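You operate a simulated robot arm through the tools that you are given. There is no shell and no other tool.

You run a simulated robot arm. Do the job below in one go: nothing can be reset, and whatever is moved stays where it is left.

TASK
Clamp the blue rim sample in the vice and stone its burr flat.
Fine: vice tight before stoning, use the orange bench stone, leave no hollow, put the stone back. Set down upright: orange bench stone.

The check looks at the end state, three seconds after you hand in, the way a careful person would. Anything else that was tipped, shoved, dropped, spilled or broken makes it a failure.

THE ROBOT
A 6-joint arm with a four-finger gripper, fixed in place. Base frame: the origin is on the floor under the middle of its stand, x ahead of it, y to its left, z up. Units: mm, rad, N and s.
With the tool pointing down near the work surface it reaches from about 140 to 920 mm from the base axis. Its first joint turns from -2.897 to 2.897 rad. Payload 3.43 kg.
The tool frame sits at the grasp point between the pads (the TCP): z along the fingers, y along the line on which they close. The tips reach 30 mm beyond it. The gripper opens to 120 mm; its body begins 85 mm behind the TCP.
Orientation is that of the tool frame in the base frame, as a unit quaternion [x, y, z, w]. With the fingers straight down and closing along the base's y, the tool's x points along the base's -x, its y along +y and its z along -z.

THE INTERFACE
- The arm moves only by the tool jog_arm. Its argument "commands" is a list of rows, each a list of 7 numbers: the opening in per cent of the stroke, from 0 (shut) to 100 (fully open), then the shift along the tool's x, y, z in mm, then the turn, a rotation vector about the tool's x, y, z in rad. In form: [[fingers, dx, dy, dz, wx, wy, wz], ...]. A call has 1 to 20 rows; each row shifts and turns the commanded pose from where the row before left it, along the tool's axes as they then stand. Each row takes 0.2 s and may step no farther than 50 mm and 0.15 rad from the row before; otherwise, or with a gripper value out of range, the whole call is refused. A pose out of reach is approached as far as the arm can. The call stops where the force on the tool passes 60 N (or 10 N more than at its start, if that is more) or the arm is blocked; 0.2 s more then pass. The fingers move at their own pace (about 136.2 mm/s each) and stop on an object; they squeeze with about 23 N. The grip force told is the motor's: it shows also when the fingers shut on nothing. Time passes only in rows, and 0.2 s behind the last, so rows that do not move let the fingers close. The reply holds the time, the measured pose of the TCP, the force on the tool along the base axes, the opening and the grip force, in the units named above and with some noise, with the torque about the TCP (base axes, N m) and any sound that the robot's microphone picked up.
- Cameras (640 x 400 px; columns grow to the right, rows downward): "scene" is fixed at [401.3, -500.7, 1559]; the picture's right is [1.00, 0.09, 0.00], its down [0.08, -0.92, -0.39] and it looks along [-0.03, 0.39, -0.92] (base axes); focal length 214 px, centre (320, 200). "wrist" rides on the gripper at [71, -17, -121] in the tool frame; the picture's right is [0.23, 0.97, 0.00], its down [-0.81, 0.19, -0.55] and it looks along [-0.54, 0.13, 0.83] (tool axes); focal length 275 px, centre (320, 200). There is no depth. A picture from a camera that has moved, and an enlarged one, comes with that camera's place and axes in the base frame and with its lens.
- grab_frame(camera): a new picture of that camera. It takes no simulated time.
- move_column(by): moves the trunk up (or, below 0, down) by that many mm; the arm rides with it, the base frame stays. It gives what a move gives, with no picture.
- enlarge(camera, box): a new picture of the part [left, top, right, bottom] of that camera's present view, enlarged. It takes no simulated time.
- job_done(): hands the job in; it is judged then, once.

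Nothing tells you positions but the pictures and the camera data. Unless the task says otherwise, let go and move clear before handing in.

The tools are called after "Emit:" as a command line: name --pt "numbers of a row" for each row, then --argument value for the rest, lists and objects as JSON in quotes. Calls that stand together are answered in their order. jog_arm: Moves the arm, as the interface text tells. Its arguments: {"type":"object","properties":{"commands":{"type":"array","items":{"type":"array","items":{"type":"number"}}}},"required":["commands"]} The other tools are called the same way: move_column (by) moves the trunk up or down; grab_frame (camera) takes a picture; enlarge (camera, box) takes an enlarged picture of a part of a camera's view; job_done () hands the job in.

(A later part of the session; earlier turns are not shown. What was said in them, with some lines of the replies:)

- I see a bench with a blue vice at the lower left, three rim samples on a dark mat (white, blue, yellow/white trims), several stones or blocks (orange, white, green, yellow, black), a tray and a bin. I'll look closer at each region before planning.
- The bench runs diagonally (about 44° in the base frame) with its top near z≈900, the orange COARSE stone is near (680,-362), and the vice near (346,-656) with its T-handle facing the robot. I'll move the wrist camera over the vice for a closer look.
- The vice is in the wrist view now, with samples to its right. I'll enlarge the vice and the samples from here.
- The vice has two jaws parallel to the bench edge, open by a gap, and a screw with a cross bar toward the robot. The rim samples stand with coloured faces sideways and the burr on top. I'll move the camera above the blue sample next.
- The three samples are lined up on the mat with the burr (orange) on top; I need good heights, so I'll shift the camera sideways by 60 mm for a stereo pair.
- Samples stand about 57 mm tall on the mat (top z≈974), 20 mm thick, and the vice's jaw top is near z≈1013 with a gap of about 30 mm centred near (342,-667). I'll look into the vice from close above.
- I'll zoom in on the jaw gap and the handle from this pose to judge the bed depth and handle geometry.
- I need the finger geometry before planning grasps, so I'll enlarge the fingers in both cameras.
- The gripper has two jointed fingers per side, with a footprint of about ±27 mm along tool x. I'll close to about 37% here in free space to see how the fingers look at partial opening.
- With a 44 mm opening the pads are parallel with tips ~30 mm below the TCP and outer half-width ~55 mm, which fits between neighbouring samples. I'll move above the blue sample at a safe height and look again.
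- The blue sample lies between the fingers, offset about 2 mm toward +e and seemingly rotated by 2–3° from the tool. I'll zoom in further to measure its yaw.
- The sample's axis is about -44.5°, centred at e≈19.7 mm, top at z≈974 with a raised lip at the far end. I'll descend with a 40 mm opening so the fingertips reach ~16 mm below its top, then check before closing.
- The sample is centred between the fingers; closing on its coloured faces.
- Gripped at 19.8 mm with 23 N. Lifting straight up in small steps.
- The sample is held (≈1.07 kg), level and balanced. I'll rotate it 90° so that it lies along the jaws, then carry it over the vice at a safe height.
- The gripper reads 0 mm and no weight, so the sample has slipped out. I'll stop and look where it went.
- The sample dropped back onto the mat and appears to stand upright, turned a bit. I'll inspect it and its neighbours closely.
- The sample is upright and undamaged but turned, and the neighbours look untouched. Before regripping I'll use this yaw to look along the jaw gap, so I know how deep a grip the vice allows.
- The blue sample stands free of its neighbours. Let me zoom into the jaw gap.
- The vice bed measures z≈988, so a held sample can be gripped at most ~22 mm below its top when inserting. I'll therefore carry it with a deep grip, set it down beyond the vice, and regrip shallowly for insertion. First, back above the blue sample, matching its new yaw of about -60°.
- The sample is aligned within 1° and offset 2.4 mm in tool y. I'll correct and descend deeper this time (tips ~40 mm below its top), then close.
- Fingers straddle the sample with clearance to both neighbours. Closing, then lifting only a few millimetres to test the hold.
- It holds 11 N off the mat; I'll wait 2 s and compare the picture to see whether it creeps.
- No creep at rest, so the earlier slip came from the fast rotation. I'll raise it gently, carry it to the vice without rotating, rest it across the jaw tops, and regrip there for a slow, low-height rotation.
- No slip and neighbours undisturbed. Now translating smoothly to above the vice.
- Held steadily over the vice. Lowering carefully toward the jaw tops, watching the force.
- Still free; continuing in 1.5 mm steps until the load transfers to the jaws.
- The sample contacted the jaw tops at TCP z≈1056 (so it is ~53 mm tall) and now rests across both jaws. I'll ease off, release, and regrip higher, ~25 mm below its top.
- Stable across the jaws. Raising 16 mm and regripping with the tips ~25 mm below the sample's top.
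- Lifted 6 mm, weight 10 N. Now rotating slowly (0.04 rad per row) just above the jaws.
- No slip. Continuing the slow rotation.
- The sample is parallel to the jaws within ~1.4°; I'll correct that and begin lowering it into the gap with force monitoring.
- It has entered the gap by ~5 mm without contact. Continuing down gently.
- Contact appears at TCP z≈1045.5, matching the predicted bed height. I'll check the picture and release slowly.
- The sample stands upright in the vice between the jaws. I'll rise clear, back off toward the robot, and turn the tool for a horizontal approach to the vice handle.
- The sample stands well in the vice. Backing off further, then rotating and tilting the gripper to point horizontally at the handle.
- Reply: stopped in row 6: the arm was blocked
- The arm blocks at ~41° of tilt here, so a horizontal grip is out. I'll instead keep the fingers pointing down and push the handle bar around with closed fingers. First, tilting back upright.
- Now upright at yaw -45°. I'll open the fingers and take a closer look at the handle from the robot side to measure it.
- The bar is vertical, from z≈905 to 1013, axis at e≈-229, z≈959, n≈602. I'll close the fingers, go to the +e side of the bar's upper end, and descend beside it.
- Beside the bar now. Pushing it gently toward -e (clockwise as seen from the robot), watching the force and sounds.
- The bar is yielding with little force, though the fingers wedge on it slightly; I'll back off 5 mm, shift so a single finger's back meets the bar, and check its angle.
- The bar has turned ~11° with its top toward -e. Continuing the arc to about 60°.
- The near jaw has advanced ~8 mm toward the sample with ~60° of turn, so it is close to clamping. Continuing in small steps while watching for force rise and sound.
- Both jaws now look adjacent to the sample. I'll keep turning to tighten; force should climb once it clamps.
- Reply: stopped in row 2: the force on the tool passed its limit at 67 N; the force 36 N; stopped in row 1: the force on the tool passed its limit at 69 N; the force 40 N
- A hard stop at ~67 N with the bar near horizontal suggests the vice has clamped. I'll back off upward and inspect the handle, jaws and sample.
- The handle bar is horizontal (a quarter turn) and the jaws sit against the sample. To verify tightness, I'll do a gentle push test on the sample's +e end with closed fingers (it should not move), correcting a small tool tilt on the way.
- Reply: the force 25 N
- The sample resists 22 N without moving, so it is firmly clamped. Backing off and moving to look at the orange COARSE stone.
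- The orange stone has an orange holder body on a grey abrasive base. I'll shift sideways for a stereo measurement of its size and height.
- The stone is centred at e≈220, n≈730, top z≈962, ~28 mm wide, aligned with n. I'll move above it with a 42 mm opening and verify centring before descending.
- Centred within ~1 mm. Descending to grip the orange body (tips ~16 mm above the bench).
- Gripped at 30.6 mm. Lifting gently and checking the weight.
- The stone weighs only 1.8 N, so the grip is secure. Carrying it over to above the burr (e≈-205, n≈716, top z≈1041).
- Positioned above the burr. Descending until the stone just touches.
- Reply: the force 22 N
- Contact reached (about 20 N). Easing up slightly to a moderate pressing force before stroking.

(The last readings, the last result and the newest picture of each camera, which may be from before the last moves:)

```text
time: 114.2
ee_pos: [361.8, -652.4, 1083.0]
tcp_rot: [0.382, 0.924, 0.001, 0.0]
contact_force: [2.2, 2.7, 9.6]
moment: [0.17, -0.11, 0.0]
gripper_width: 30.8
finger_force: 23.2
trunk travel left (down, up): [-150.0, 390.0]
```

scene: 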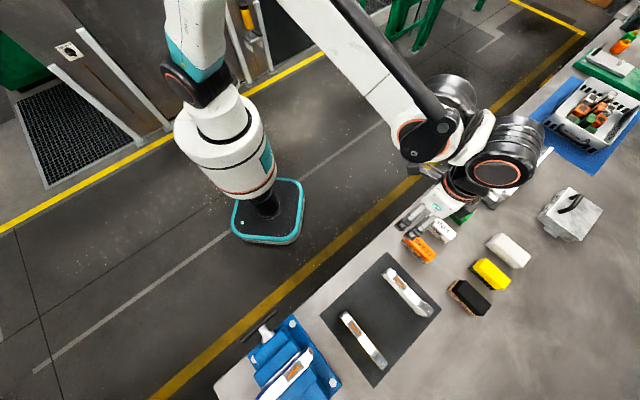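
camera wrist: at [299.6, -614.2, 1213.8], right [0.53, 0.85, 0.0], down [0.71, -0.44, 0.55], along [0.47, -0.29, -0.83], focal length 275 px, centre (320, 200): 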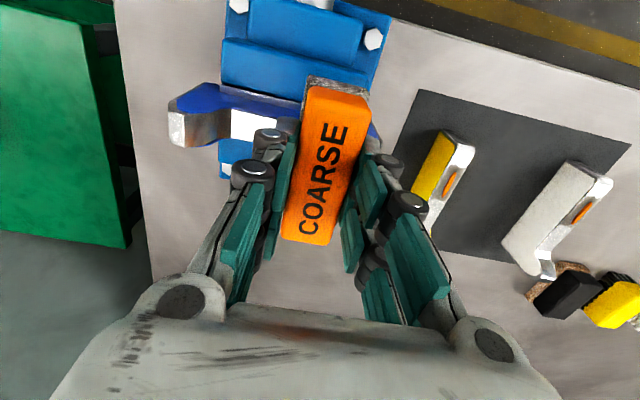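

First light strokes done at ~11 N. I'll lift and look at the burr to gauge the removal rate.

Emit:
jog_arm --pt "0 0 0 -5 0 0 0" --pt "0 0 0 -15 0 0 0" --pt "0 0 25 -15 0 0 0" --pt "0 0 35 0 0 0 0" --pt "0 0 20 0 0 0 0" --pt "0 0 0 0 0 0 0"

Emit:
grab_frame --camera "wrist"

Emit:
enlarge --camera "wrist" --box '[120, 60, 320, 220]'

```text
time: 115.6
ee_pos: [418.7, -594.5, 1118.4]
tcp_rot: [0.383, 0.924, 0.002, 0.0]
contact_force: [0.2, -0.2, -1.2]
moment: [-0.01, 0.03, 0.02]
gripper_width: 30.8
finger_force: 22.7
trunk travel left (down, up): [-150.0, 390.0]
```

```text
taken
camera wrist: at [356.5, -559.0, 1239.4], right [0.53, 0.85, 0.0], down [0.71, -0.44, 0.55], along [0.47, -0.29, -0.83], focal length 275 px, centre (320, 200)
```

wrist: 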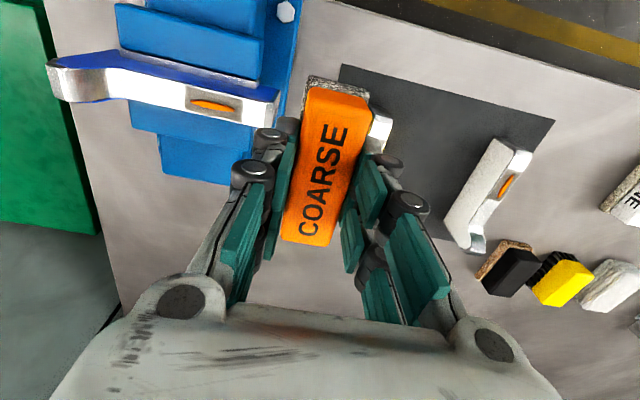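

```text
2.50 times, centred on (220, 140) of wrist
camera zoom: at [356.5, -559.0, 1239.4], right [0.53, 0.85, 0.0], down [0.71, -0.44, 0.55], along [0.47, -0.29, -0.83], focal length 688 px, centre (570, 350)
```

zoom: 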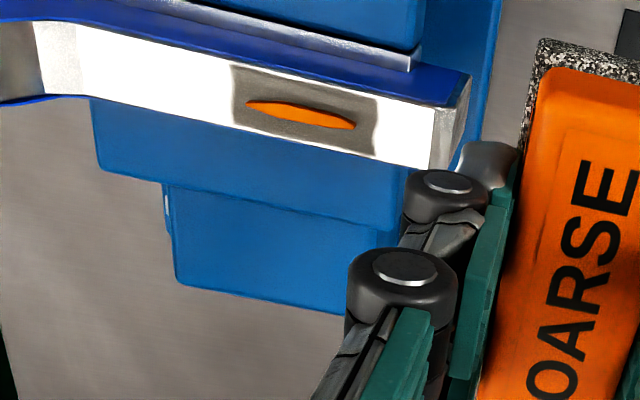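

Emit:
enlarge --camera "wrist" --box '[180, 75, 245, 125]'

```text
8.00 times, centred on (212, 100) of wrist
camera zoom: at [356.5, -559.0, 1239.4], right [0.53, 0.85, 0.0], down [0.71, -0.44, 0.55], along [0.47, -0.29, -0.83], focal length 2202 px, centre (1180, 1000)
```

zoom: 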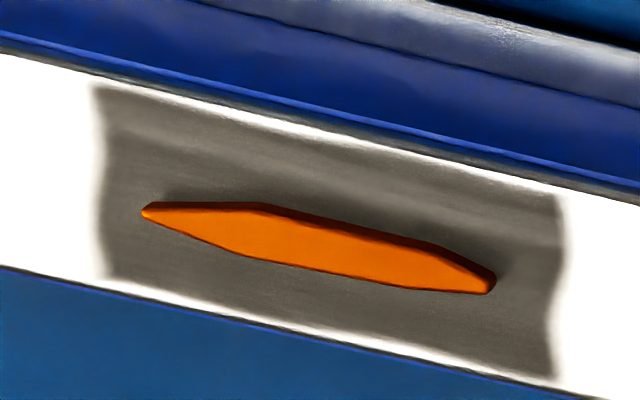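

The burr is still a raised ridge (~0.7–1 mm). I'll go back, press lightly, and make a set of strokes.

Emit:
jog_arm --pt "0 0 -20 0 0 0 0" --pt "0 0 -35 0 0 0 0" --pt "0 0 -25 0 0 0 0" --pt "0 0 0 15 0 0 0" --pt "0 0 0 13 0 0 0" --pt "0 0 0 5 0 0 0" --pt "0 0 0 1.2 0 0 0" --pt "0 0 0 0 0 0 0"

```text
time: 117.4
ee_pos: [363.2, -651.1, 1085.0]
tcp_rot: [0.382, 0.924, 0.001, -0.001]
contact_force: [0.0, -0.1, -2.6]
moment: [0.0, 0.0, -0.04]
gripper_width: 31.0
finger_force: 23.3
trunk travel left (down, up): [-150.0, 390.0]
```

Emit:
jog_arm --pt "0 0 0 0.5 0 0 0" --pt "0 0 0 0 0 0 0"

```text
time: 118.0
ee_pos: [361.3, -652.4, 1083.9]
tcp_rot: [0.383, 0.924, 0.001, 0.0]
contact_force: [0.1, 0.0, -2.3]
moment: [0.0, 0.01, 0.01]
gripper_width: 30.8
finger_force: 22.8
trunk travel left (down, up): [-150.0, 390.0]
```

Emit:
jog_arm --pt "0 0 0 0.4 0 0 0" --pt "0 0 0 0 0 0 0"

```text
time: 118.6
ee_pos: [363.6, -651.0, 1082.2]
tcp_rot: [0.383, 0.924, 0.001, -0.001]
contact_force: [0.3, 0.3, -1.8]
moment: [-0.01, 0.02, 0.0]
gripper_width: 30.6
finger_force: 22.9
trunk travel left (down, up): [-150.0, 390.0]
```

Emit:
jog_arm --pt "0 0 0 0.3 0 0 0" --pt "0 0 0 0 0 0 0"

```text
time: 119.2
ee_pos: [363.8, -651.7, 1083.5]
tcp_rot: [0.383, 0.924, 0.001, -0.001]
contact_force: [0.5, 0.7, -1.9]
moment: [0.02, 0.0, 0.0]
gripper_width: 31.3
finger_force: 23.4
trunk travel left (down, up): [-150.0, 390.0]
```

Emit:
jog_arm --pt "0 0 0 0.3 0 0 0" --pt "0 0 0 0 0 0 0"

```text
time: 119.8
ee_pos: [361.8, -651.3, 1081.7]
tcp_rot: [0.382, 0.924, 0.001, 0.0]
contact_force: [0.0, -0.8, 1.5]
moment: [-0.04, -0.01, 0.02]
gripper_width: 30.8
finger_force: 23.3
trunk travel left (down, up): [-150.0, 390.0]
```

Light contact (~3.5 N). Adding a little pressure and making three back-and-forth strokes.

Emit:
jog_arm --pt "0 0 0 0.25 0 0 0" --pt "0 0 5 0 0 0 0" --pt "0 0 5 0 0 0 0" --pt "0 0 -5 0 0 0 0" --pt "0 0 -5 0 0 0 0" --pt "0 0 -5 0 0 0 0" --pt "0 0 -5 0 0 0 0" --pt "0 0 5 0 0 0 0" --pt "0 0 5 0 0 0 0" --pt "0 0 5 0 0 0 0" --pt "0 0 5 0 0 0 0" --pt "0 0 -5 0 0 0 0" --pt "0 0 -5 0 0 0 0" --pt "0 0 0 0 0 0 0"

```text
time: 122.8
ee_pos: [363.2, -649.8, 1082.2]
tcp_rot: [0.382, 0.924, 0.0, 0.0]
contact_force: [3.2, 3.6, 12.7]
moment: [0.19, -0.13, -0.01]
gripper_width: 30.9
finger_force: 23.3
trunk travel left (down, up): [-150.0, 390.0]
```

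Emit:
jog_arm --pt "0 0 0 -5 0 0 0" --pt "0 0 0 -15 0 0 0" --pt "0 0 25 -15 0 0 0" --pt "0 0 35 0 0 0 0" --pt "0 0 20 0 0 0 0" --pt "0 0 0 0 0 0 0"

Emit:
enlarge --camera "wrist" --box '[180, 75, 245, 125]'

Emit:
enlarge --camera "wrist" --box '[120, 60, 320, 220]'

```text
time: 124.2
ee_pos: [419.6, -592.6, 1115.3]
tcp_rot: [0.383, 0.924, 0.002, -0.001]
contact_force: [0.6, -1.2, -1.9]
moment: [-0.01, -0.04, 0.01]
gripper_width: 30.6
finger_force: 23.2
trunk travel left (down, up): [-150.0, 390.0]
```

```text
8.00 times, centred on (212, 100) of wrist
camera zoom: at [357.2, -554.8, 1235.7], right [0.53, 0.85, 0.0], down [0.71, -0.44, 0.55], along [0.47, -0.29, -0.83], focal length 2202 px, centre (1180, 1000)
```

zoom: 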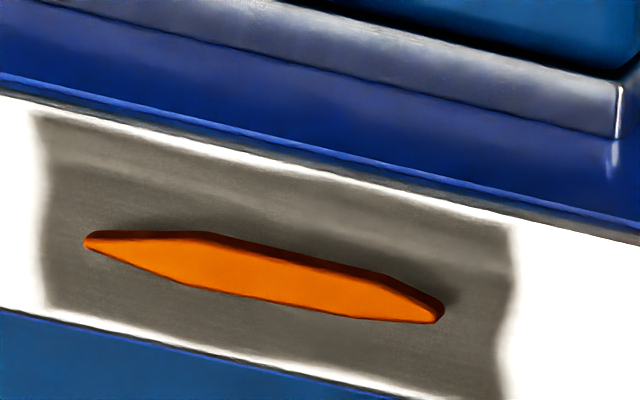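

```text
2.50 times, centred on (220, 140) of wrist
camera zoom: at [357.2, -554.8, 1235.7], right [0.53, 0.85, 0.0], down [0.71, -0.44, 0.55], along [0.47, -0.29, -0.83], focal length 688 px, centre (570, 350)
```

zoom: 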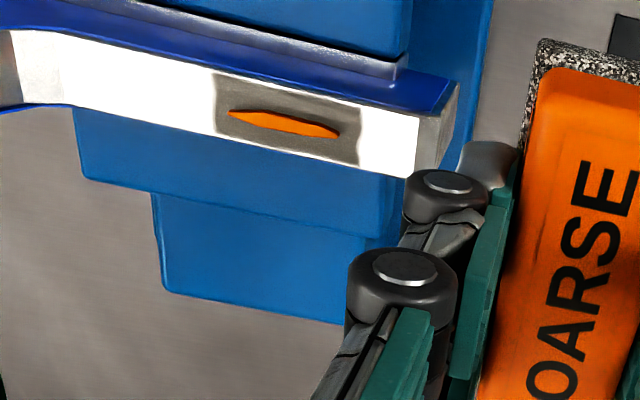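

The burr looks almost unchanged, so removal is slow. I'll return and do a longer set of strokes at ~12–15 N.

Emit:
jog_arm --pt "0 0 -20 0 0 0 0" --pt "0 0 -35 0 0 0 0" --pt "0 0 -25 0 0 0 0" --pt "0 0 0 15 0 0 0" --pt "0 0 0 13 0 0 0" --pt "0 0 0 5 0 0 0" --pt "0 0 0 1.5 0 0 0" --pt "0 0 0 0 0 0 0"

```text
time: 126.0
ee_pos: [361.7, -652.3, 1083.3]
tcp_rot: [0.383, 0.924, 0.002, -0.001]
contact_force: [1.1, 0.6, -2.1]
moment: [0.03, 0.02, 0.0]
gripper_width: 30.6
finger_force: 22.9
trunk travel left (down, up): [-150.0, 390.0]
```

Emit:
jog_arm --pt "0 0 0 0.4 0 0 0" --pt "0 0 0 0 0 0 0"

```text
time: 126.6
ee_pos: [362.2, -652.1, 1083.0]
tcp_rot: [0.383, 0.924, 0.001, -0.001]
contact_force: [0.5, 0.3, -0.1]
moment: [0.01, 0.02, 0.01]
gripper_width: 30.7
finger_force: 22.9
trunk travel left (down, up): [-150.0, 390.0]
```

Emit:
jog_arm --pt "0 0 0 0.4 0 0 0" --pt "0 0 6 0 0 0 0" --pt "0 0 6 0 0 0 0" --pt "0 0 -6 0 0 0 0" --pt "0 0 -6 0 0 0 0" --pt "0 0 -6 0 0 0 0" --pt "0 0 -6 0 0 0 0" --pt "0 0 6 0 0 0 0" --pt "0 0 6 0 0 0 0" --pt "0 0 6 0 0 0 0" --pt "0 0 6 0 0 0 0" --pt "0 0 -6 0 0 0 0" --pt "0 0 -6 0 0 0 0" --pt "0 0 -6 0 0 0 0" --pt "0 0 -6 0 0 0 0" --pt "0 0 6 0 0 0 0" --pt "0 0 6 0 0 0 0" --pt "0 0 0 0 0 0 0"

```text
time: 130.4
ee_pos: [361.2, -652.8, 1082.9]
tcp_rot: [0.382, 0.924, 0.0, 0.001]
contact_force: [-4.8, -3.9, 12.3]
moment: [-0.14, 0.22, -0.02]
gripper_width: 30.7
finger_force: 23.0
trunk travel left (down, up): [-150.0, 390.0]
```

Emit:
jog_arm --pt "0 0 6 0 0 0 0" --pt "0 0 6 0 0 0 0" --pt "0 0 -6 0 0 0 0" --pt "0 0 -6 0 0 0 0" --pt "0 0 -6 0 0 0 0" --pt "0 0 -6 0 0 0 0" --pt "0 0 6 0 0 0 0" --pt "0 0 6 0 0 0 0" --pt "0 0 6 0 0 0 0" --pt "0 0 6 0 0 0 0" --pt "0 0 -6 0 0 0 0" --pt "0 0 -6 0 0 0 0" --pt "0 0 -6 0 0 0 0" --pt "0 0 -6 0 0 0 0" --pt "0 0 6 0 0 0 0" --pt "0 0 6 0 0 0 0" --pt "0 0 0 0 0 0 0"

```text
time: 134.0
ee_pos: [362.1, -652.3, 1082.3]
tcp_rot: [0.382, 0.924, 0.001, 0.0]
contact_force: [-1.0, -0.4, -0.1]
moment: [-0.09, 0.04, -0.03]
gripper_width: 30.9
finger_force: 23.4
trunk travel left (down, up): [-150.0, 390.0]
```

The pressing force fell from ~14 N to ~2 N at the same height, so material is coming off. Lifting to look.

Emit:
jog_arm --pt "0 0 0 -5 0 0 0" --pt "0 0 0 -15 0 0 0" --pt "0 0 25 -15 0 0 0" --pt "0 0 35 0 0 0 0" --pt "0 0 20 0 0 0 0" --pt "0 0 0 0 0 0 0"

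Emit:
enlarge --camera "wrist" --box '[180, 75, 245, 125]'

Emit:
enlarge --camera "wrist" --box '[120, 60, 320, 220]'

```text
time: 135.4
ee_pos: [419.8, -595.1, 1115.3]
tcp_rot: [0.384, 0.923, 0.001, 0.0]
contact_force: [0.2, 0.3, -2.4]
moment: [0.0, 0.0, 0.0]
gripper_width: 30.9
finger_force: 22.8
trunk travel left (down, up): [-150.0, 390.0]
```

```text
8.00 times, centred on (212, 100) of wrist
camera zoom: at [357.0, -557.2, 1235.6], right [0.53, 0.85, 0.0], down [0.71, -0.44, 0.55], along [0.47, -0.29, -0.83], focal length 2202 px, centre (1180, 1000)
```

zoom: 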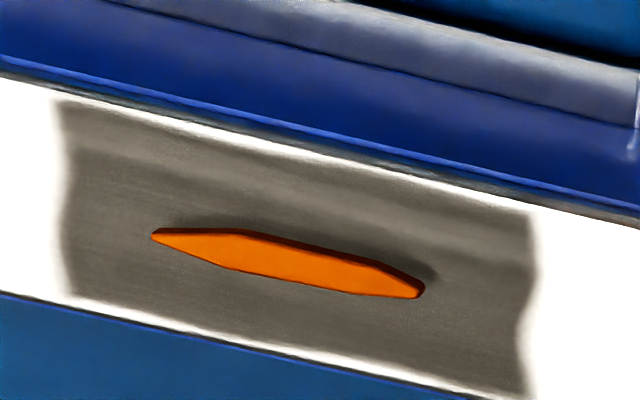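

```text
2.50 times, centred on (220, 140) of wrist
camera zoom: at [357.0, -557.2, 1235.6], right [0.53, 0.85, 0.0], down [0.71, -0.44, 0.55], along [0.47, -0.29, -0.83], focal length 688 px, centre (570, 350)
```

zoom: 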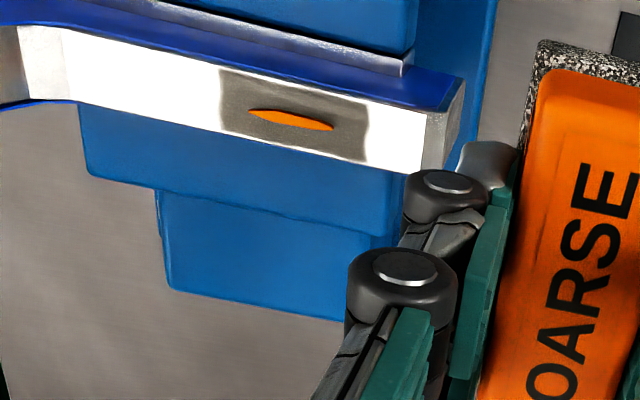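

The burr has shrunk to ~75% of its original length. Continuing with the same stroke sets.

Emit:
jog_arm --pt "0 0 -20 0 0 0 0" --pt "0 0 -35 0 0 0 0" --pt "0 0 -25 0 0 0 0" --pt "0 0 0 15 0 0 0" --pt "0 0 0 13 0 0 0" --pt "0 0 0 5 0 0 0" --pt "0 0 0 2 0 0 0" --pt "0 0 0 0 0 0 0"

```text
time: 137.2
ee_pos: [362.8, -651.1, 1082.0]
tcp_rot: [0.383, 0.924, 0.001, 0.0]
contact_force: [0.8, 0.4, 0.3]
moment: [-0.04, -0.01, 0.05]
gripper_width: 30.9
finger_force: 23.2
trunk travel left (down, up): [-150.0, 390.0]
```

Emit:
jog_arm --pt "0 0 0 0.4 0 0 0" --pt "0 0 6 0 0 0 0" --pt "0 0 6 0 0 0 0" --pt "0 0 -6 0 0 0 0" --pt "0 0 -6 0 0 0 0" --pt "0 0 -6 0 0 0 0" --pt "0 0 -6 0 0 0 0" --pt "0 0 6 0 0 0 0" --pt "0 0 6 0 0 0 0" --pt "0 0 6 0 0 0 0" --pt "0 0 6 0 0 0 0" --pt "0 0 -6 0 0 0 0" --pt "0 0 -6 0 0 0 0" --pt "0 0 -6 0 0 0 0" --pt "0 0 -6 0 0 0 0" --pt "0 0 6 0 0 0 0" --pt "0 0 6 0 0 0 0" --pt "0 0 0 0 0 0 0"

```text
time: 141.0
ee_pos: [359.5, -651.2, 1081.3]
tcp_rot: [0.382, 0.924, 0.001, 0.0]
contact_force: [-2.0, -2.4, 5.3]
moment: [-0.12, 0.07, -0.02]
gripper_width: 30.8
finger_force: 22.8
trunk travel left (down, up): [-150.0, 390.0]
```

Emit:
jog_arm --pt "0 0 0 0.25 0 0 0" --pt "0 0 6 0 0 0 0" --pt "0 0 6 0 0 0 0" --pt "0 0 -6 0 0 0 0" --pt "0 0 -6 0 0 0 0" --pt "0 0 -6 0 0 0 0" --pt "0 0 -6 0 0 0 0" --pt "0 0 6 0 0 0 0" --pt "0 0 6 0 0 0 0" --pt "0 0 6 0 0 0 0" --pt "0 0 6 0 0 0 0" --pt "0 0 -6 0 0 0 0" --pt "0 0 -6 0 0 0 0" --pt "0 0 -6 0 0 0 0" --pt "0 0 -6 0 0 0 0" --pt "0 0 6 0 0 0 0" --pt "0 0 6 0 0 0 0" --pt "0 0 0 0 0 0 0"

```text
time: 144.8
ee_pos: [360.7, -651.2, 1081.3]
tcp_rot: [0.383, 0.924, 0.0, 0.0]
contact_force: [-6.1, -4.5, 17.1]
moment: [-0.22, 0.32, 0.04]
gripper_width: 31.0
finger_force: 22.9
trunk travel left (down, up): [-150.0, 390.0]
```

Emit:
jog_arm --pt "0 0 0 -5 0 0 0" --pt "0 0 0 -15 0 0 0" --pt "0 0 25 -15 0 0 0" --pt "0 0 35 0 0 0 0" --pt "0 0 20 0 0 0 0" --pt "0 0 0 0 0 0 0"

Emit:
enlarge --camera "wrist" --box '[180, 75, 245, 125]'

Emit:
enlarge --camera "wrist" --box '[120, 60, 320, 220]'

```text
time: 146.2
ee_pos: [417.9, -595.4, 1114.4]
tcp_rot: [0.382, 0.924, 0.001, -0.001]
contact_force: [0.3, 0.7, -2.4]
moment: [0.01, -0.01, 0.0]
gripper_width: 30.7
finger_force: 23.2
trunk travel left (down, up): [-150.0, 390.0]
```

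```text
8.00 times, centred on (212, 100) of wrist
camera zoom: at [355.3, -557.9, 1234.8], right [0.53, 0.85, 0.0], down [0.71, -0.44, 0.55], along [0.47, -0.29, -0.83], focal length 2202 px, centre (1180, 1000)
```

zoom: 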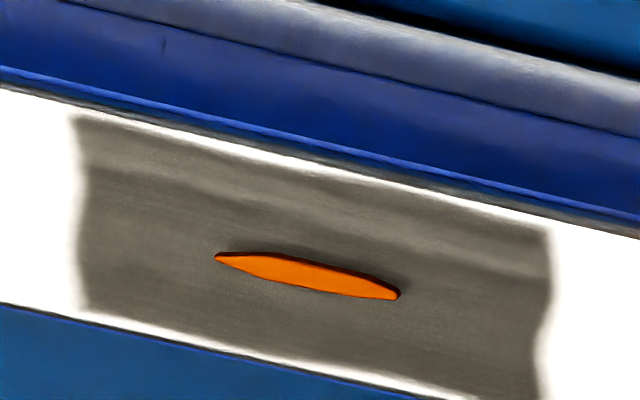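

```text
2.50 times, centred on (220, 140) of wrist
camera zoom: at [355.3, -557.9, 1234.8], right [0.53, 0.85, 0.0], down [0.71, -0.44, 0.55], along [0.47, -0.29, -0.83], focal length 688 px, centre (570, 350)
```

zoom: 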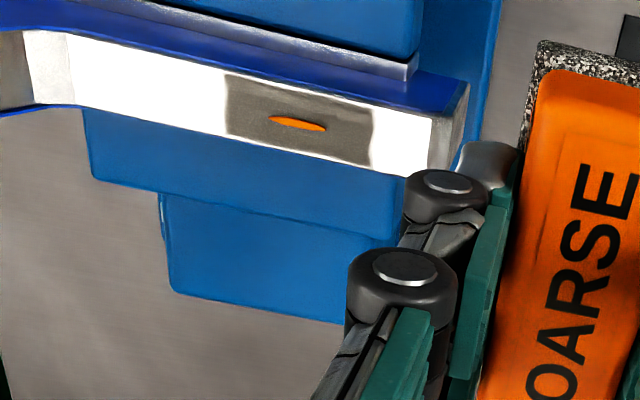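

Burr is down to ~50%. Two more sets, then look again.

Emit:
jog_arm --pt "0 0 -20 0 0 0 0" --pt "0 0 -35 0 0 0 0" --pt "0 0 -25 0 0 0 0" --pt "0 0 0 15 0 0 0" --pt "0 0 0 13 0 0 0" --pt "0 0 0 5 0 0 0" --pt "0 0 0 1.6 0 0 0" --pt "0 0 0 0 0 0 0"

```text
time: 148.0
ee_pos: [361.3, -651.4, 1082.1]
tcp_rot: [0.383, 0.924, 0.001, -0.001]
contact_force: [-0.3, -1.4, 4.1]
moment: [-0.16, 0.02, 0.03]
gripper_width: 30.7
finger_force: 23.5
trunk travel left (down, up): [-150.0, 390.0]
```

Emit:
jog_arm --pt "0 0 0 0.25 0 0 0" --pt "0 0 6 0 0 0 0" --pt "0 0 6 0 0 0 0" --pt "0 0 -6 0 0 0 0" --pt "0 0 -6 0 0 0 0" --pt "0 0 -6 0 0 0 0" --pt "0 0 -6 0 0 0 0" --pt "0 0 6 0 0 0 0" --pt "0 0 6 0 0 0 0" --pt "0 0 6 0 0 0 0" --pt "0 0 6 0 0 0 0" --pt "0 0 -6 0 0 0 0" --pt "0 0 -6 0 0 0 0" --pt "0 0 -6 0 0 0 0" --pt "0 0 -6 0 0 0 0" --pt "0 0 6 0 0 0 0" --pt "0 0 6 0 0 0 0" --pt "0 0 0 0 0 0 0"

```text
time: 151.8
ee_pos: [361.5, -649.7, 1082.4]
tcp_rot: [0.383, 0.924, 0.002, 0.0]
contact_force: [-1.5, -2.5, 5.6]
moment: [-0.16, 0.17, -0.02]
gripper_width: 30.6
finger_force: 23.1
trunk travel left (down, up): [-150.0, 390.0]
```

Emit:
jog_arm --pt "0 0 0 0.15 0 0 0" --pt "0 0 6 0 0 0 0" --pt "0 0 6 0 0 0 0" --pt "0 0 -6 0 0 0 0" --pt "0 0 -6 0 0 0 0" --pt "0 0 -6 0 0 0 0" --pt "0 0 -6 0 0 0 0" --pt "0 0 6 0 0 0 0" --pt "0 0 6 0 0 0 0" --pt "0 0 0 0 0 0 0"

Emit:
jog_arm --pt "0 0 0 -5 0 0 0" --pt "0 0 0 -15 0 0 0" --pt "0 0 25 -15 0 0 0" --pt "0 0 35 0 0 0 0" --pt "0 0 20 0 0 0 0" --pt "0 0 0 0 0 0 0"

Emit:
enlarge --camera "wrist" --box '[180, 75, 245, 125]'

```text
time: 154.0
ee_pos: [362.3, -651.4, 1082.7]
tcp_rot: [0.383, 0.924, 0.001, -0.001]
contact_force: [0.1, -0.5, 0.1]
moment: [-0.05, 0.05, 0.02]
gripper_width: 30.9
finger_force: 23.1
trunk travel left (down, up): [-150.0, 390.0]
```

```text
time: 155.4
ee_pos: [420.5, -595.2, 1114.4]
tcp_rot: [0.382, 0.924, 0.002, -0.001]
contact_force: [0.0, -0.1, -1.9]
moment: [0.0, 0.01, 0.01]
gripper_width: 30.9
finger_force: 22.6
trunk travel left (down, up): [-150.0, 390.0]
```

```text
8.00 times, centred on (212, 100) of wrist
camera zoom: at [357.4, -557.6, 1235.6], right [0.53, 0.85, 0.0], down [0.71, -0.44, 0.55], along [0.47, -0.29, -0.83], focal length 2202 px, centre (1180, 1000)
```

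zoom: 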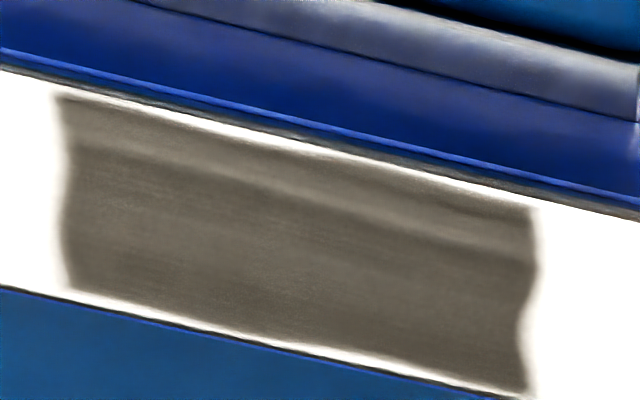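

The burr is completely gone and the surface is uniform with no hollow visible, so I stop stoning. I'll double-check from another zoom, then carry the stone back to its place.

Emit:
enlarge --camera "wrist" --box '[120, 60, 320, 220]'

Emit:
jog_arm --pt "0 0 0 -13 0 0 0" --pt "0 0 0 -13 0 0 0" --pt "0 -0.8 10 0 0 0 0" --pt "0 -0.8 20 0 0 0 0" --pt "0 -0.8 30 0 0 0 0" --pt "0 -0.8 30 0 0 0 0" --pt "0 -0.8 30 0 0 0 0" --pt "0 -0.8 30 0 0 0 0" --pt "0 -0.9 30 0 0 0 0" --pt "0 -0.9 30 0 0 0 0" --pt "0 -0.9 30 0 0 0 0" --pt "0 -0.9 30 0 0 0 0" --pt "0 -0.9 30 0 0 0 0" --pt "0 -0.8 20 0 0 0 0" --pt "0 -0.8 12 0 0 0 0" --pt "0 -0.8 9.1 0 0 0 0" --pt "0 0 0 0 0 0 0"

Emit:
grab_frame --camera "wrist"

Emit:
enlarge --camera "scene" --box '[250, 330, 350, 400]'

```text
2.50 times, centred on (220, 140) of wrist
camera zoom: at [357.4, -557.6, 1235.6], right [0.53, 0.85, 0.0], down [0.71, -0.44, 0.55], along [0.47, -0.29, -0.83], focal length 688 px, centre (570, 350)
```

zoom: 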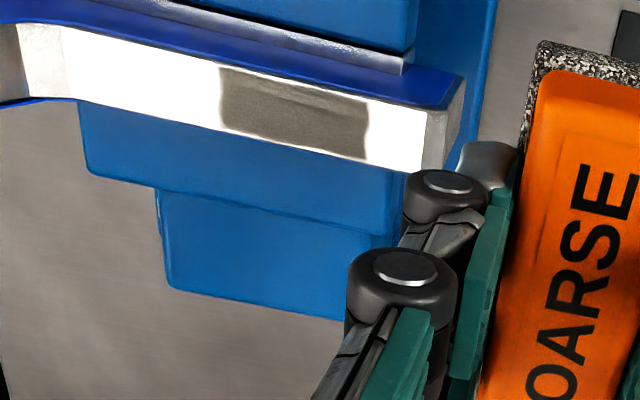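

```text
time: 159.0
ee_pos: [670.1, -364.1, 1143.5]
tcp_rot: [0.383, 0.924, 0.001, -0.001]
contact_force: [-0.9, 0.5, -3.0]
moment: [0.0, -0.02, 0.02]
gripper_width: 30.9
finger_force: 23.4
trunk travel left (down, up): [-150.0, 390.0]
```

```text
taken
camera wrist: at [608.1, -326.1, 1264.2], right [0.52, 0.85, 0.0], down [0.71, -0.44, 0.55], along [0.47, -0.29, -0.83], focal length 275 px, centre (320, 200)
```

wrist: 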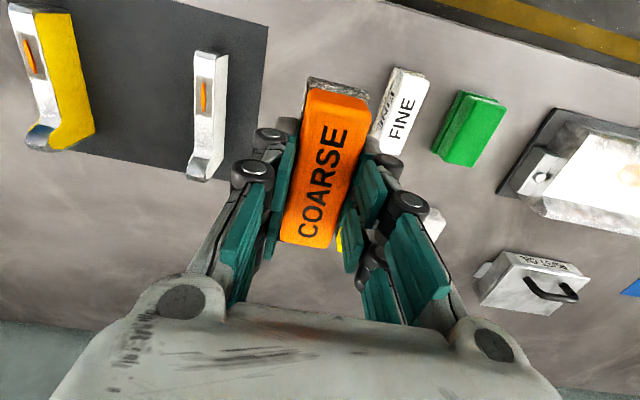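

```text
5.71 times, centred on (300, 365) of scene
camera zoom: at [401.3, -500.7, 1559.0], right [1.0, 0.09, 0.0], down [0.08, -0.92, -0.39], along [-0.03, 0.39, -0.92], focal length 1226 px, centre (434, -743)
```

zoom: 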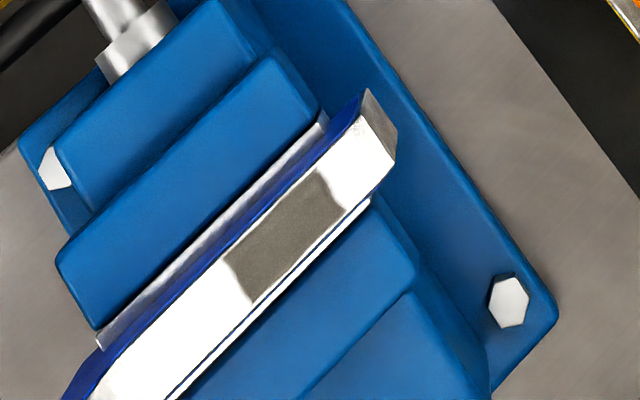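

Sample remains clamped with the burr gone. I'm above the stone's original spot; lowering it.

Emit:
jog_arm --pt "0 0 0 10 0 0 0" --pt "0 0 0 20 0 0 0" --pt "0 0 0 25 0 0 0" --pt "0 0 0 25 0 0 0" --pt "0 0 0 25 0 0 0" --pt "0 0 0 25 0 0 0" --pt "0 0 0 20 0 0 0" --pt "0 0 0 12 0 0 0" --pt "0 0 0 5 0 0 0" --pt "0 0 0 0 0 0 0"

Emit:
grab_frame --camera "wrist"

```text
time: 161.2
ee_pos: [668.8, -361.4, 976.0]
tcp_rot: [0.383, 0.924, 0.002, 0.0]
contact_force: [-0.8, -0.2, -2.2]
moment: [0.02, 0.0, -0.01]
gripper_width: 30.8
finger_force: 23.1
trunk travel left (down, up): [-150.0, 390.0]
```

```text
taken
camera wrist: at [607.2, -324.1, 1096.2], right [0.52, 0.85, 0.0], down [0.71, -0.44, 0.55], along [0.47, -0.29, -0.83], focal length 275 px, centre (320, 200)
```

wrist: 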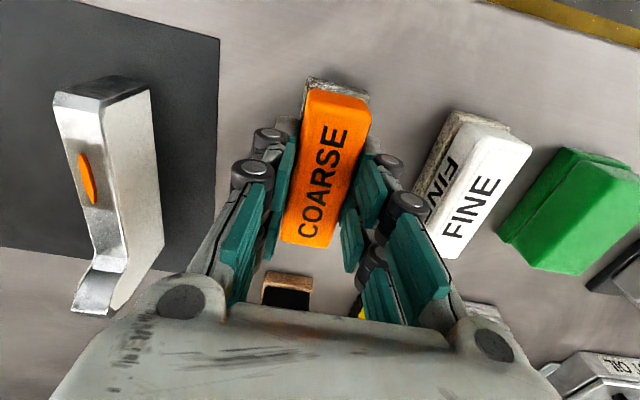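

Emit:
jog_arm --pt "0 0 0 3 0 0 0" --pt "0 0 0 3 0 0 0" --pt "0 0 0 1.5 0 0 0" --pt "0 0 0 0 0 0 0"

```text
time: 162.2
ee_pos: [669.1, -360.8, 967.5]
tcp_rot: [0.382, 0.924, 0.0, 0.0]
contact_force: [0.6, -0.5, -2.2]
moment: [-0.04, 0.01, 0.01]
gripper_width: 30.8
finger_force: 23.5
trunk travel left (down, up): [-150.0, 390.0]
```

Emit:
jog_arm --pt "0 0 0 1 0 0 0" --pt "0 0 0 0 0 0 0"

```text
time: 162.8
ee_pos: [669.1, -362.5, 967.7]
tcp_rot: [0.382, 0.924, 0.001, 0.0]
contact_force: [-0.5, -0.4, -1.7]
moment: [0.03, -0.01, 0.03]
gripper_width: 31.0
finger_force: 22.3
trunk travel left (down, up): [-150.0, 390.0]
```

Emit:
jog_arm --pt "0 0 0 1 0 0 0" --pt "0 0 0 0 0 0 0"

```text
time: 163.4
ee_pos: [669.6, -361.7, 965.9]
tcp_rot: [0.383, 0.924, 0.001, -0.001]
contact_force: [-0.9, 0.9, -2.2]
moment: [0.01, 0.0, 0.0]
gripper_width: 30.7
finger_force: 22.9
trunk travel left (down, up): [-150.0, 390.0]
```

Emit:
jog_arm --pt "0 0 0 0.8 0 0 0" --pt "0 0 0 0 0 0 0"

```text
time: 164.0
ee_pos: [667.5, -362.4, 966.1]
tcp_rot: [0.383, 0.924, 0.001, -0.001]
contact_force: [-0.7, -0.3, -1.3]
moment: [0.02, -0.01, -0.03]
gripper_width: 31.1
finger_force: 22.5
trunk travel left (down, up): [-150.0, 390.0]
```

Emit:
jog_arm --pt "0 0 0 0.8 0 0 0" --pt "0 0 0 0 0 0 0"

```text
time: 164.6
ee_pos: [668.0, -361.9, 965.0]
tcp_rot: [0.383, 0.924, 0.0, 0.0]
contact_force: [0.0, -0.2, -1.8]
moment: [-0.04, 0.0, 0.0]
gripper_width: 30.9
finger_force: 23.3
trunk travel left (down, up): [-150.0, 390.0]
```

Emit:
jog_arm --pt "0 0 0 0.8 0 0 0" --pt "0 0 0 0 0 0 0"

```text
time: 165.2
ee_pos: [669.2, -362.0, 964.1]
tcp_rot: [0.383, 0.924, 0.001, 0.0]
contact_force: [0.4, -0.3, -2.1]
moment: [0.0, -0.02, -0.03]
gripper_width: 30.9
finger_force: 23.3
trunk travel left (down, up): [-150.0, 390.0]
```

Emit:
jog_arm --pt "0 0 0 0.8 0 0 0" --pt "0 0 0 0 0 0 0"

```text
time: 165.8
ee_pos: [668.9, -360.8, 964.5]
tcp_rot: [0.383, 0.924, 0.002, -0.001]
contact_force: [-0.2, 0.3, -1.8]
moment: [0.0, 0.02, -0.02]
gripper_width: 31.0
finger_force: 23.1
trunk travel left (down, up): [-150.0, 390.0]
```

Emit:
jog_arm --pt "0 0 0 0.8 0 0 0" --pt "0 0 0 0 0 0 0"

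Emit:
enlarge --camera "wrist" --box '[270, 60, 390, 150]'

```text
time: 166.4
ee_pos: [668.0, -361.0, 962.7]
tcp_rot: [0.383, 0.924, 0.0, 0.0]
contact_force: [-0.1, -0.8, 10.0]
moment: [-0.29, -0.05, -0.03]
gripper_width: 31.1
finger_force: 22.4
trunk travel left (down, up): [-150.0, 390.0]
```

```text
4.44 times, centred on (330, 105) of wrist
camera zoom: at [605.2, -324.2, 1084.3], right [0.53, 0.85, 0.0], down [0.71, -0.44, 0.55], along [0.47, -0.29, -0.83], focal length 1224 px, centre (276, 622)
```

zoom: 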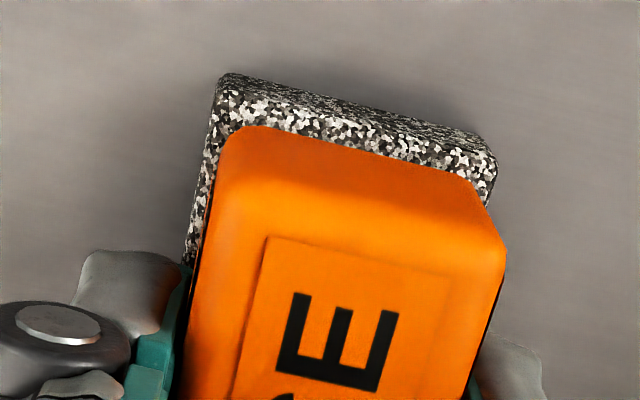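

The stone has touched down on the bench (12 N). Easing off and releasing.

Emit:
jog_arm --pt "0 0 0 -0.3 0 0 0" --pt "24 0 0 0 0 0 0" --pt "27 0 0 0 0 0 0" --pt "30 0 0 0 0 0 0" --pt "35 0 0 0 0 0 0" --pt "35 0 0 0 0 0 0" --pt "35 0 0 0 0 0 0"

Emit:
grab_frame --camera "wrist"

```text
time: 168.0
ee_pos: [668.3, -361.5, 963.5]
tcp_rot: [0.382, 0.924, 0.001, -0.001]
contact_force: [0.5, 0.8, -0.6]
moment: [0.01, 0.0, 0.0]
gripper_width: 42.1
finger_force: 0.0
trunk travel left (down, up): [-150.0, 390.0]
```

```text
taken
camera wrist: at [606.3, -324.0, 1083.3], right [0.53, 0.85, 0.0], down [0.71, -0.44, 0.55], along [0.47, -0.29, -0.83], focal length 275 px, centre (320, 200)
```

wrist: 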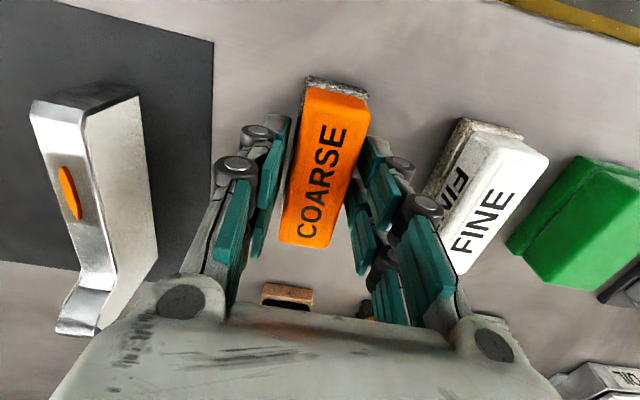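

Released and standing upright. Rising straight up, then retreating and inspecting the end state.

Emit:
jog_arm --pt "35 0 0 -10 0 0 0" --pt "35 0 0 -25 0 0 0" --pt "35 0 0 -40 0 0 0" --pt "35 0 0 -45 0 0 0" --pt "35 0 0 -45 0 0 0" --pt "100 45 0 0 0 0 0" --pt "100 45 0 0 0 0 0" --pt "100 45 0 0 0 0 0" --pt "100 45 0 0 0 0 0" --pt "100 0 0 0 0 0 0"

Emit:
grab_frame --camera "scene"

Emit:
grab_frame --camera "wrist"

Emit:
enlarge --camera "scene" --box '[390, 180, 550, 320]'

Emit:
enlarge --camera "scene" --box '[200, 300, 360, 400]'

Emit:
enlarge --camera "scene" --box '[310, 250, 450, 390]'

```text
time: 170.2
ee_pos: [541.0, -235.3, 1128.3]
tcp_rot: [0.383, 0.924, 0.001, 0.001]
contact_force: [-0.3, 0.0, 0.4]
moment: [-0.03, -0.04, -0.01]
gripper_width: 119.7
finger_force: 0.0
trunk travel left (down, up): [-150.0, 390.0]
```

```text
taken
```

scene: 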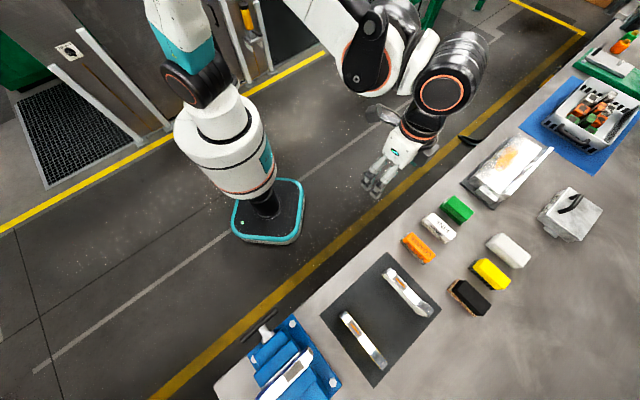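

```text
taken
camera wrist: at [479.4, -197.8, 1248.6], right [0.53, 0.85, 0.0], down [0.71, -0.44, 0.55], along [0.47, -0.29, -0.83], focal length 275 px, centre (320, 200)
```

wrist: 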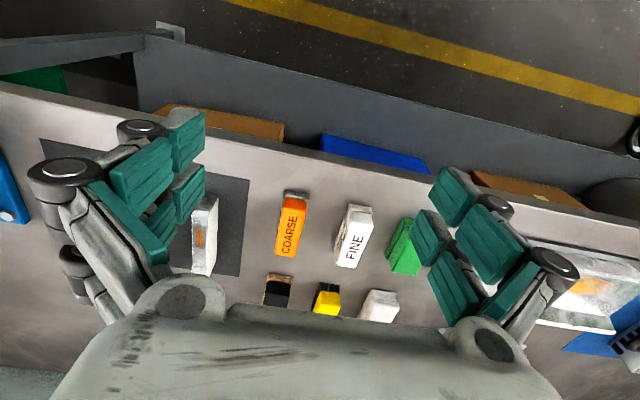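

```text
2.86 times, centred on (470, 250) of scene
camera zoom: at [401.3, -500.7, 1559.0], right [1.0, 0.09, 0.0], down [0.08, -0.92, -0.39], along [-0.03, 0.39, -0.92], focal length 613 px, centre (-109, 57)
```

zoom: 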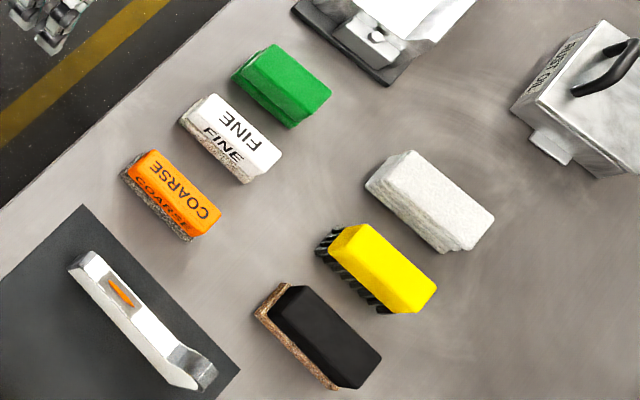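

```text
4.00 times, centred on (280, 350) of scene
camera zoom: at [401.3, -500.7, 1559.0], right [1.0, 0.09, 0.0], down [0.08, -0.92, -0.39], along [-0.03, 0.39, -0.92], focal length 858 px, centre (480, -400)
```

zoom: 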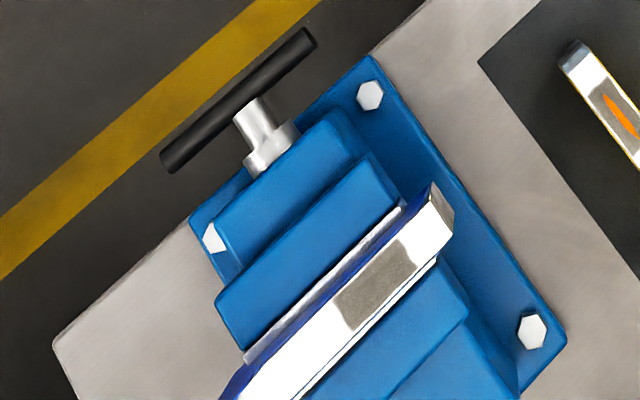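

```text
2.86 times, centred on (380, 320) of scene
camera zoom: at [401.3, -500.7, 1559.0], right [1.0, 0.09, 0.0], down [0.08, -0.92, -0.39], along [-0.03, 0.39, -0.92], focal length 613 px, centre (149, -143)
```

zoom: 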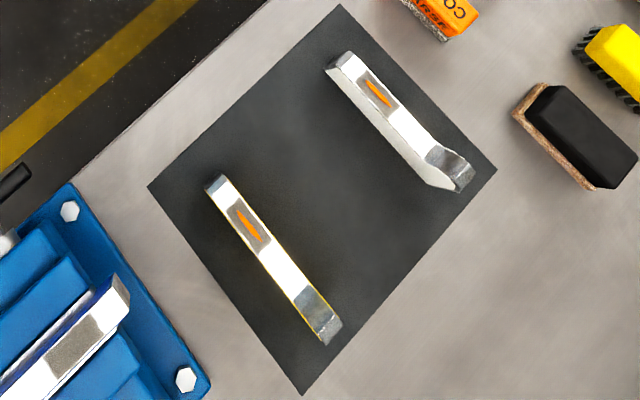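

Everything else is where it was and the orange stone stands at its original spot. I'll take one last close look at the stoned surface with the wrist camera.

Emit:
jog_arm --pt "100 0 -40 -10 0 0 0" --pt "100 0 -40 -10 0 0 0" --pt "100 0 -45 -10 0 0 0" --pt "100 -10 -45 -10 0 0 0" --pt "100 -10 -45 0 0 0 0" --pt "100 -10 -45 0 0 0 0" --pt "100 -10 -45 0 0 0 0" --pt "100 -10 -45 0 0 0 0" --pt "100 -10 -45 0 0 0 0" --pt "100 0 -25 0 0 0 0" --pt "100 0 0 0 0 0 0"

Emit:
grab_frame --camera "wrist"

```text
time: 172.6
ee_pos: [288.2, -575.0, 1167.9]
tcp_rot: [0.383, 0.924, 0.001, -0.001]
contact_force: [0.2, -0.5, 0.1]
moment: [-0.01, 0.0, 0.03]
gripper_width: 120.0
finger_force: 0.1
trunk travel left (down, up): [-150.0, 390.0]
```

```text
taken
camera wrist: at [225.2, -538.8, 1288.8], right [0.52, 0.85, 0.0], down [0.71, -0.44, 0.55], along [0.47, -0.29, -0.83], focal length 275 px, centre (320, 200)
```

wrist: 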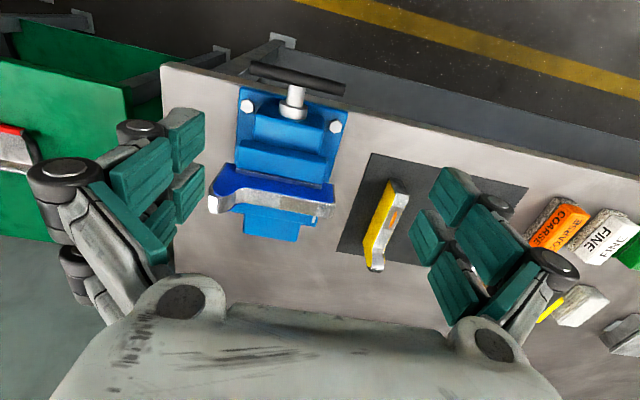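

Emit:
enlarge --camera "wrist" --box '[240, 175, 340, 235]'

Emit:
enlarge --camera "wrist" --box '[200, 140, 350, 250]'

Emit:
enlarge --camera "scene" --box '[278, 345, 318, 385]'

```text
6.40 times, centred on (290, 205) of wrist
camera zoom: at [225.2, -538.8, 1288.8], right [0.52, 0.85, 0.0], down [0.71, -0.44, 0.55], along [0.47, -0.29, -0.83], focal length 1762 px, centre (512, 168)
```

zoom: 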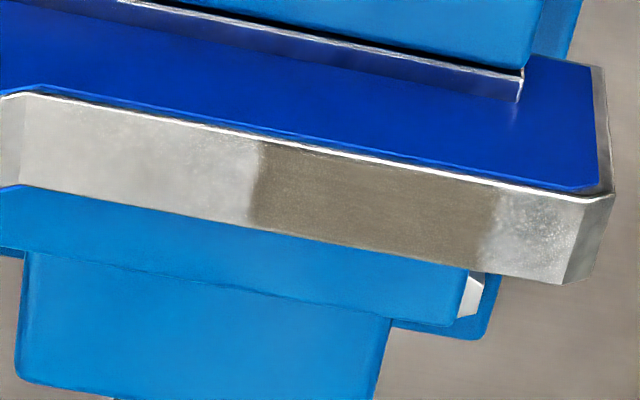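

```text
3.64 times, centred on (275, 195) of wrist
camera zoom: at [225.2, -538.8, 1288.8], right [0.52, 0.85, 0.0], down [0.71, -0.44, 0.55], along [0.47, -0.29, -0.83], focal length 1001 px, centre (484, 218)
```

zoom: 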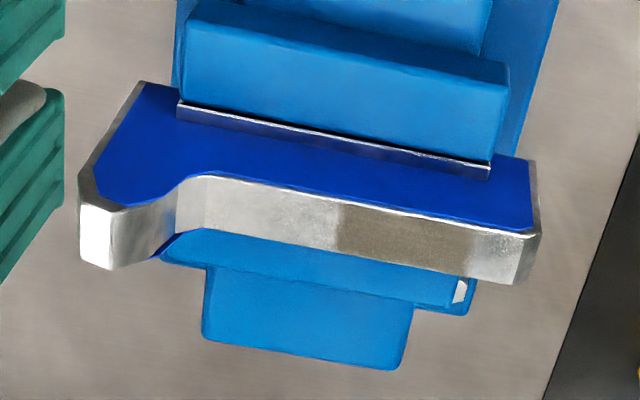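

```text
10.00 times, centred on (298, 365) of scene
camera zoom: at [401.3, -500.7, 1559.0], right [1.0, 0.09, 0.0], down [0.08, -0.92, -0.39], along [-0.03, 0.39, -0.92], focal length 2145 px, centre (540, -1450)
```

zoom: 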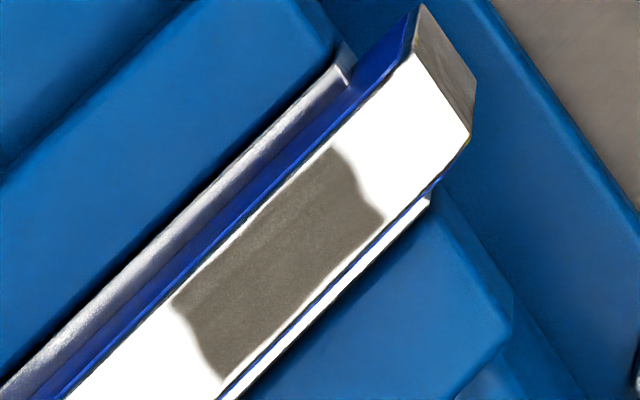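

The surface is flat with no burr or hollow, the sample is still clamped with the handle turned, and the stone is back upright. I'll move the arm clear and hand in.

Emit:
jog_arm --pt "100 30 30 -20 0 0 0" --pt "100 30 30 -20 0 0 0" --pt "100 20 30 -20 0 0 0" --pt "100 0 0 0 0 0 0" --pt "100 0 0 0 0 0 0"

Emit:
grab_frame --camera "scene"

```text
time: 173.8
ee_pos: [293.5, -455.5, 1224.8]
tcp_rot: [0.382, 0.924, 0.001, 0.0]
contact_force: [0.9, -0.2, -0.7]
moment: [0.02, -0.03, 0.02]
gripper_width: 120.0
finger_force: 0.0
trunk travel left (down, up): [-150.0, 390.0]
```

```text
taken
```

scene: 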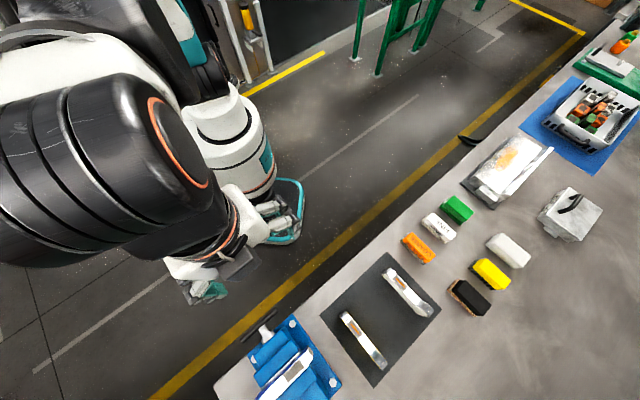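

The arm is clear, the blue sample is clamped and stoned flat, and every other object is in its original place, so I'm handing in.

Emit:
job_done

```text
The job is handed in.
```

The blue rim sample is clamped in the vice, its burr is stoned flat, and the orange stone is back upright in its place. I've handed the job in; no result came back.

- **Dropped sample:** The blue sample slipped out of the gripper on my first lift. I rotated it too fast with a shallow grip, and it fell about 140 mm onto the mat. It landed upright and clear of the yellow and white samples, and I saw no damage in the pictures. I then picked it up with a deeper grip and turned it slowly just above the vice jaws.
- **Vice:** I turned the handle about a quarter turn, until it stopped hard at 67 N. Before stoning, I pushed on the end of the sample with about 22 N and it did not move.
- **Stoning:** I used only the orange stone, at roughly 10–20 N, and checked the burr between sets. It was about half its original length at one check and gone at the next, so I stopped. Close-ups from both cameras show a flat surface with no hollow.
- **Stone and surroundings:** The stone is within about 2 mm of where it started. In the final pictures, everything else on the bench is where it was at the start.
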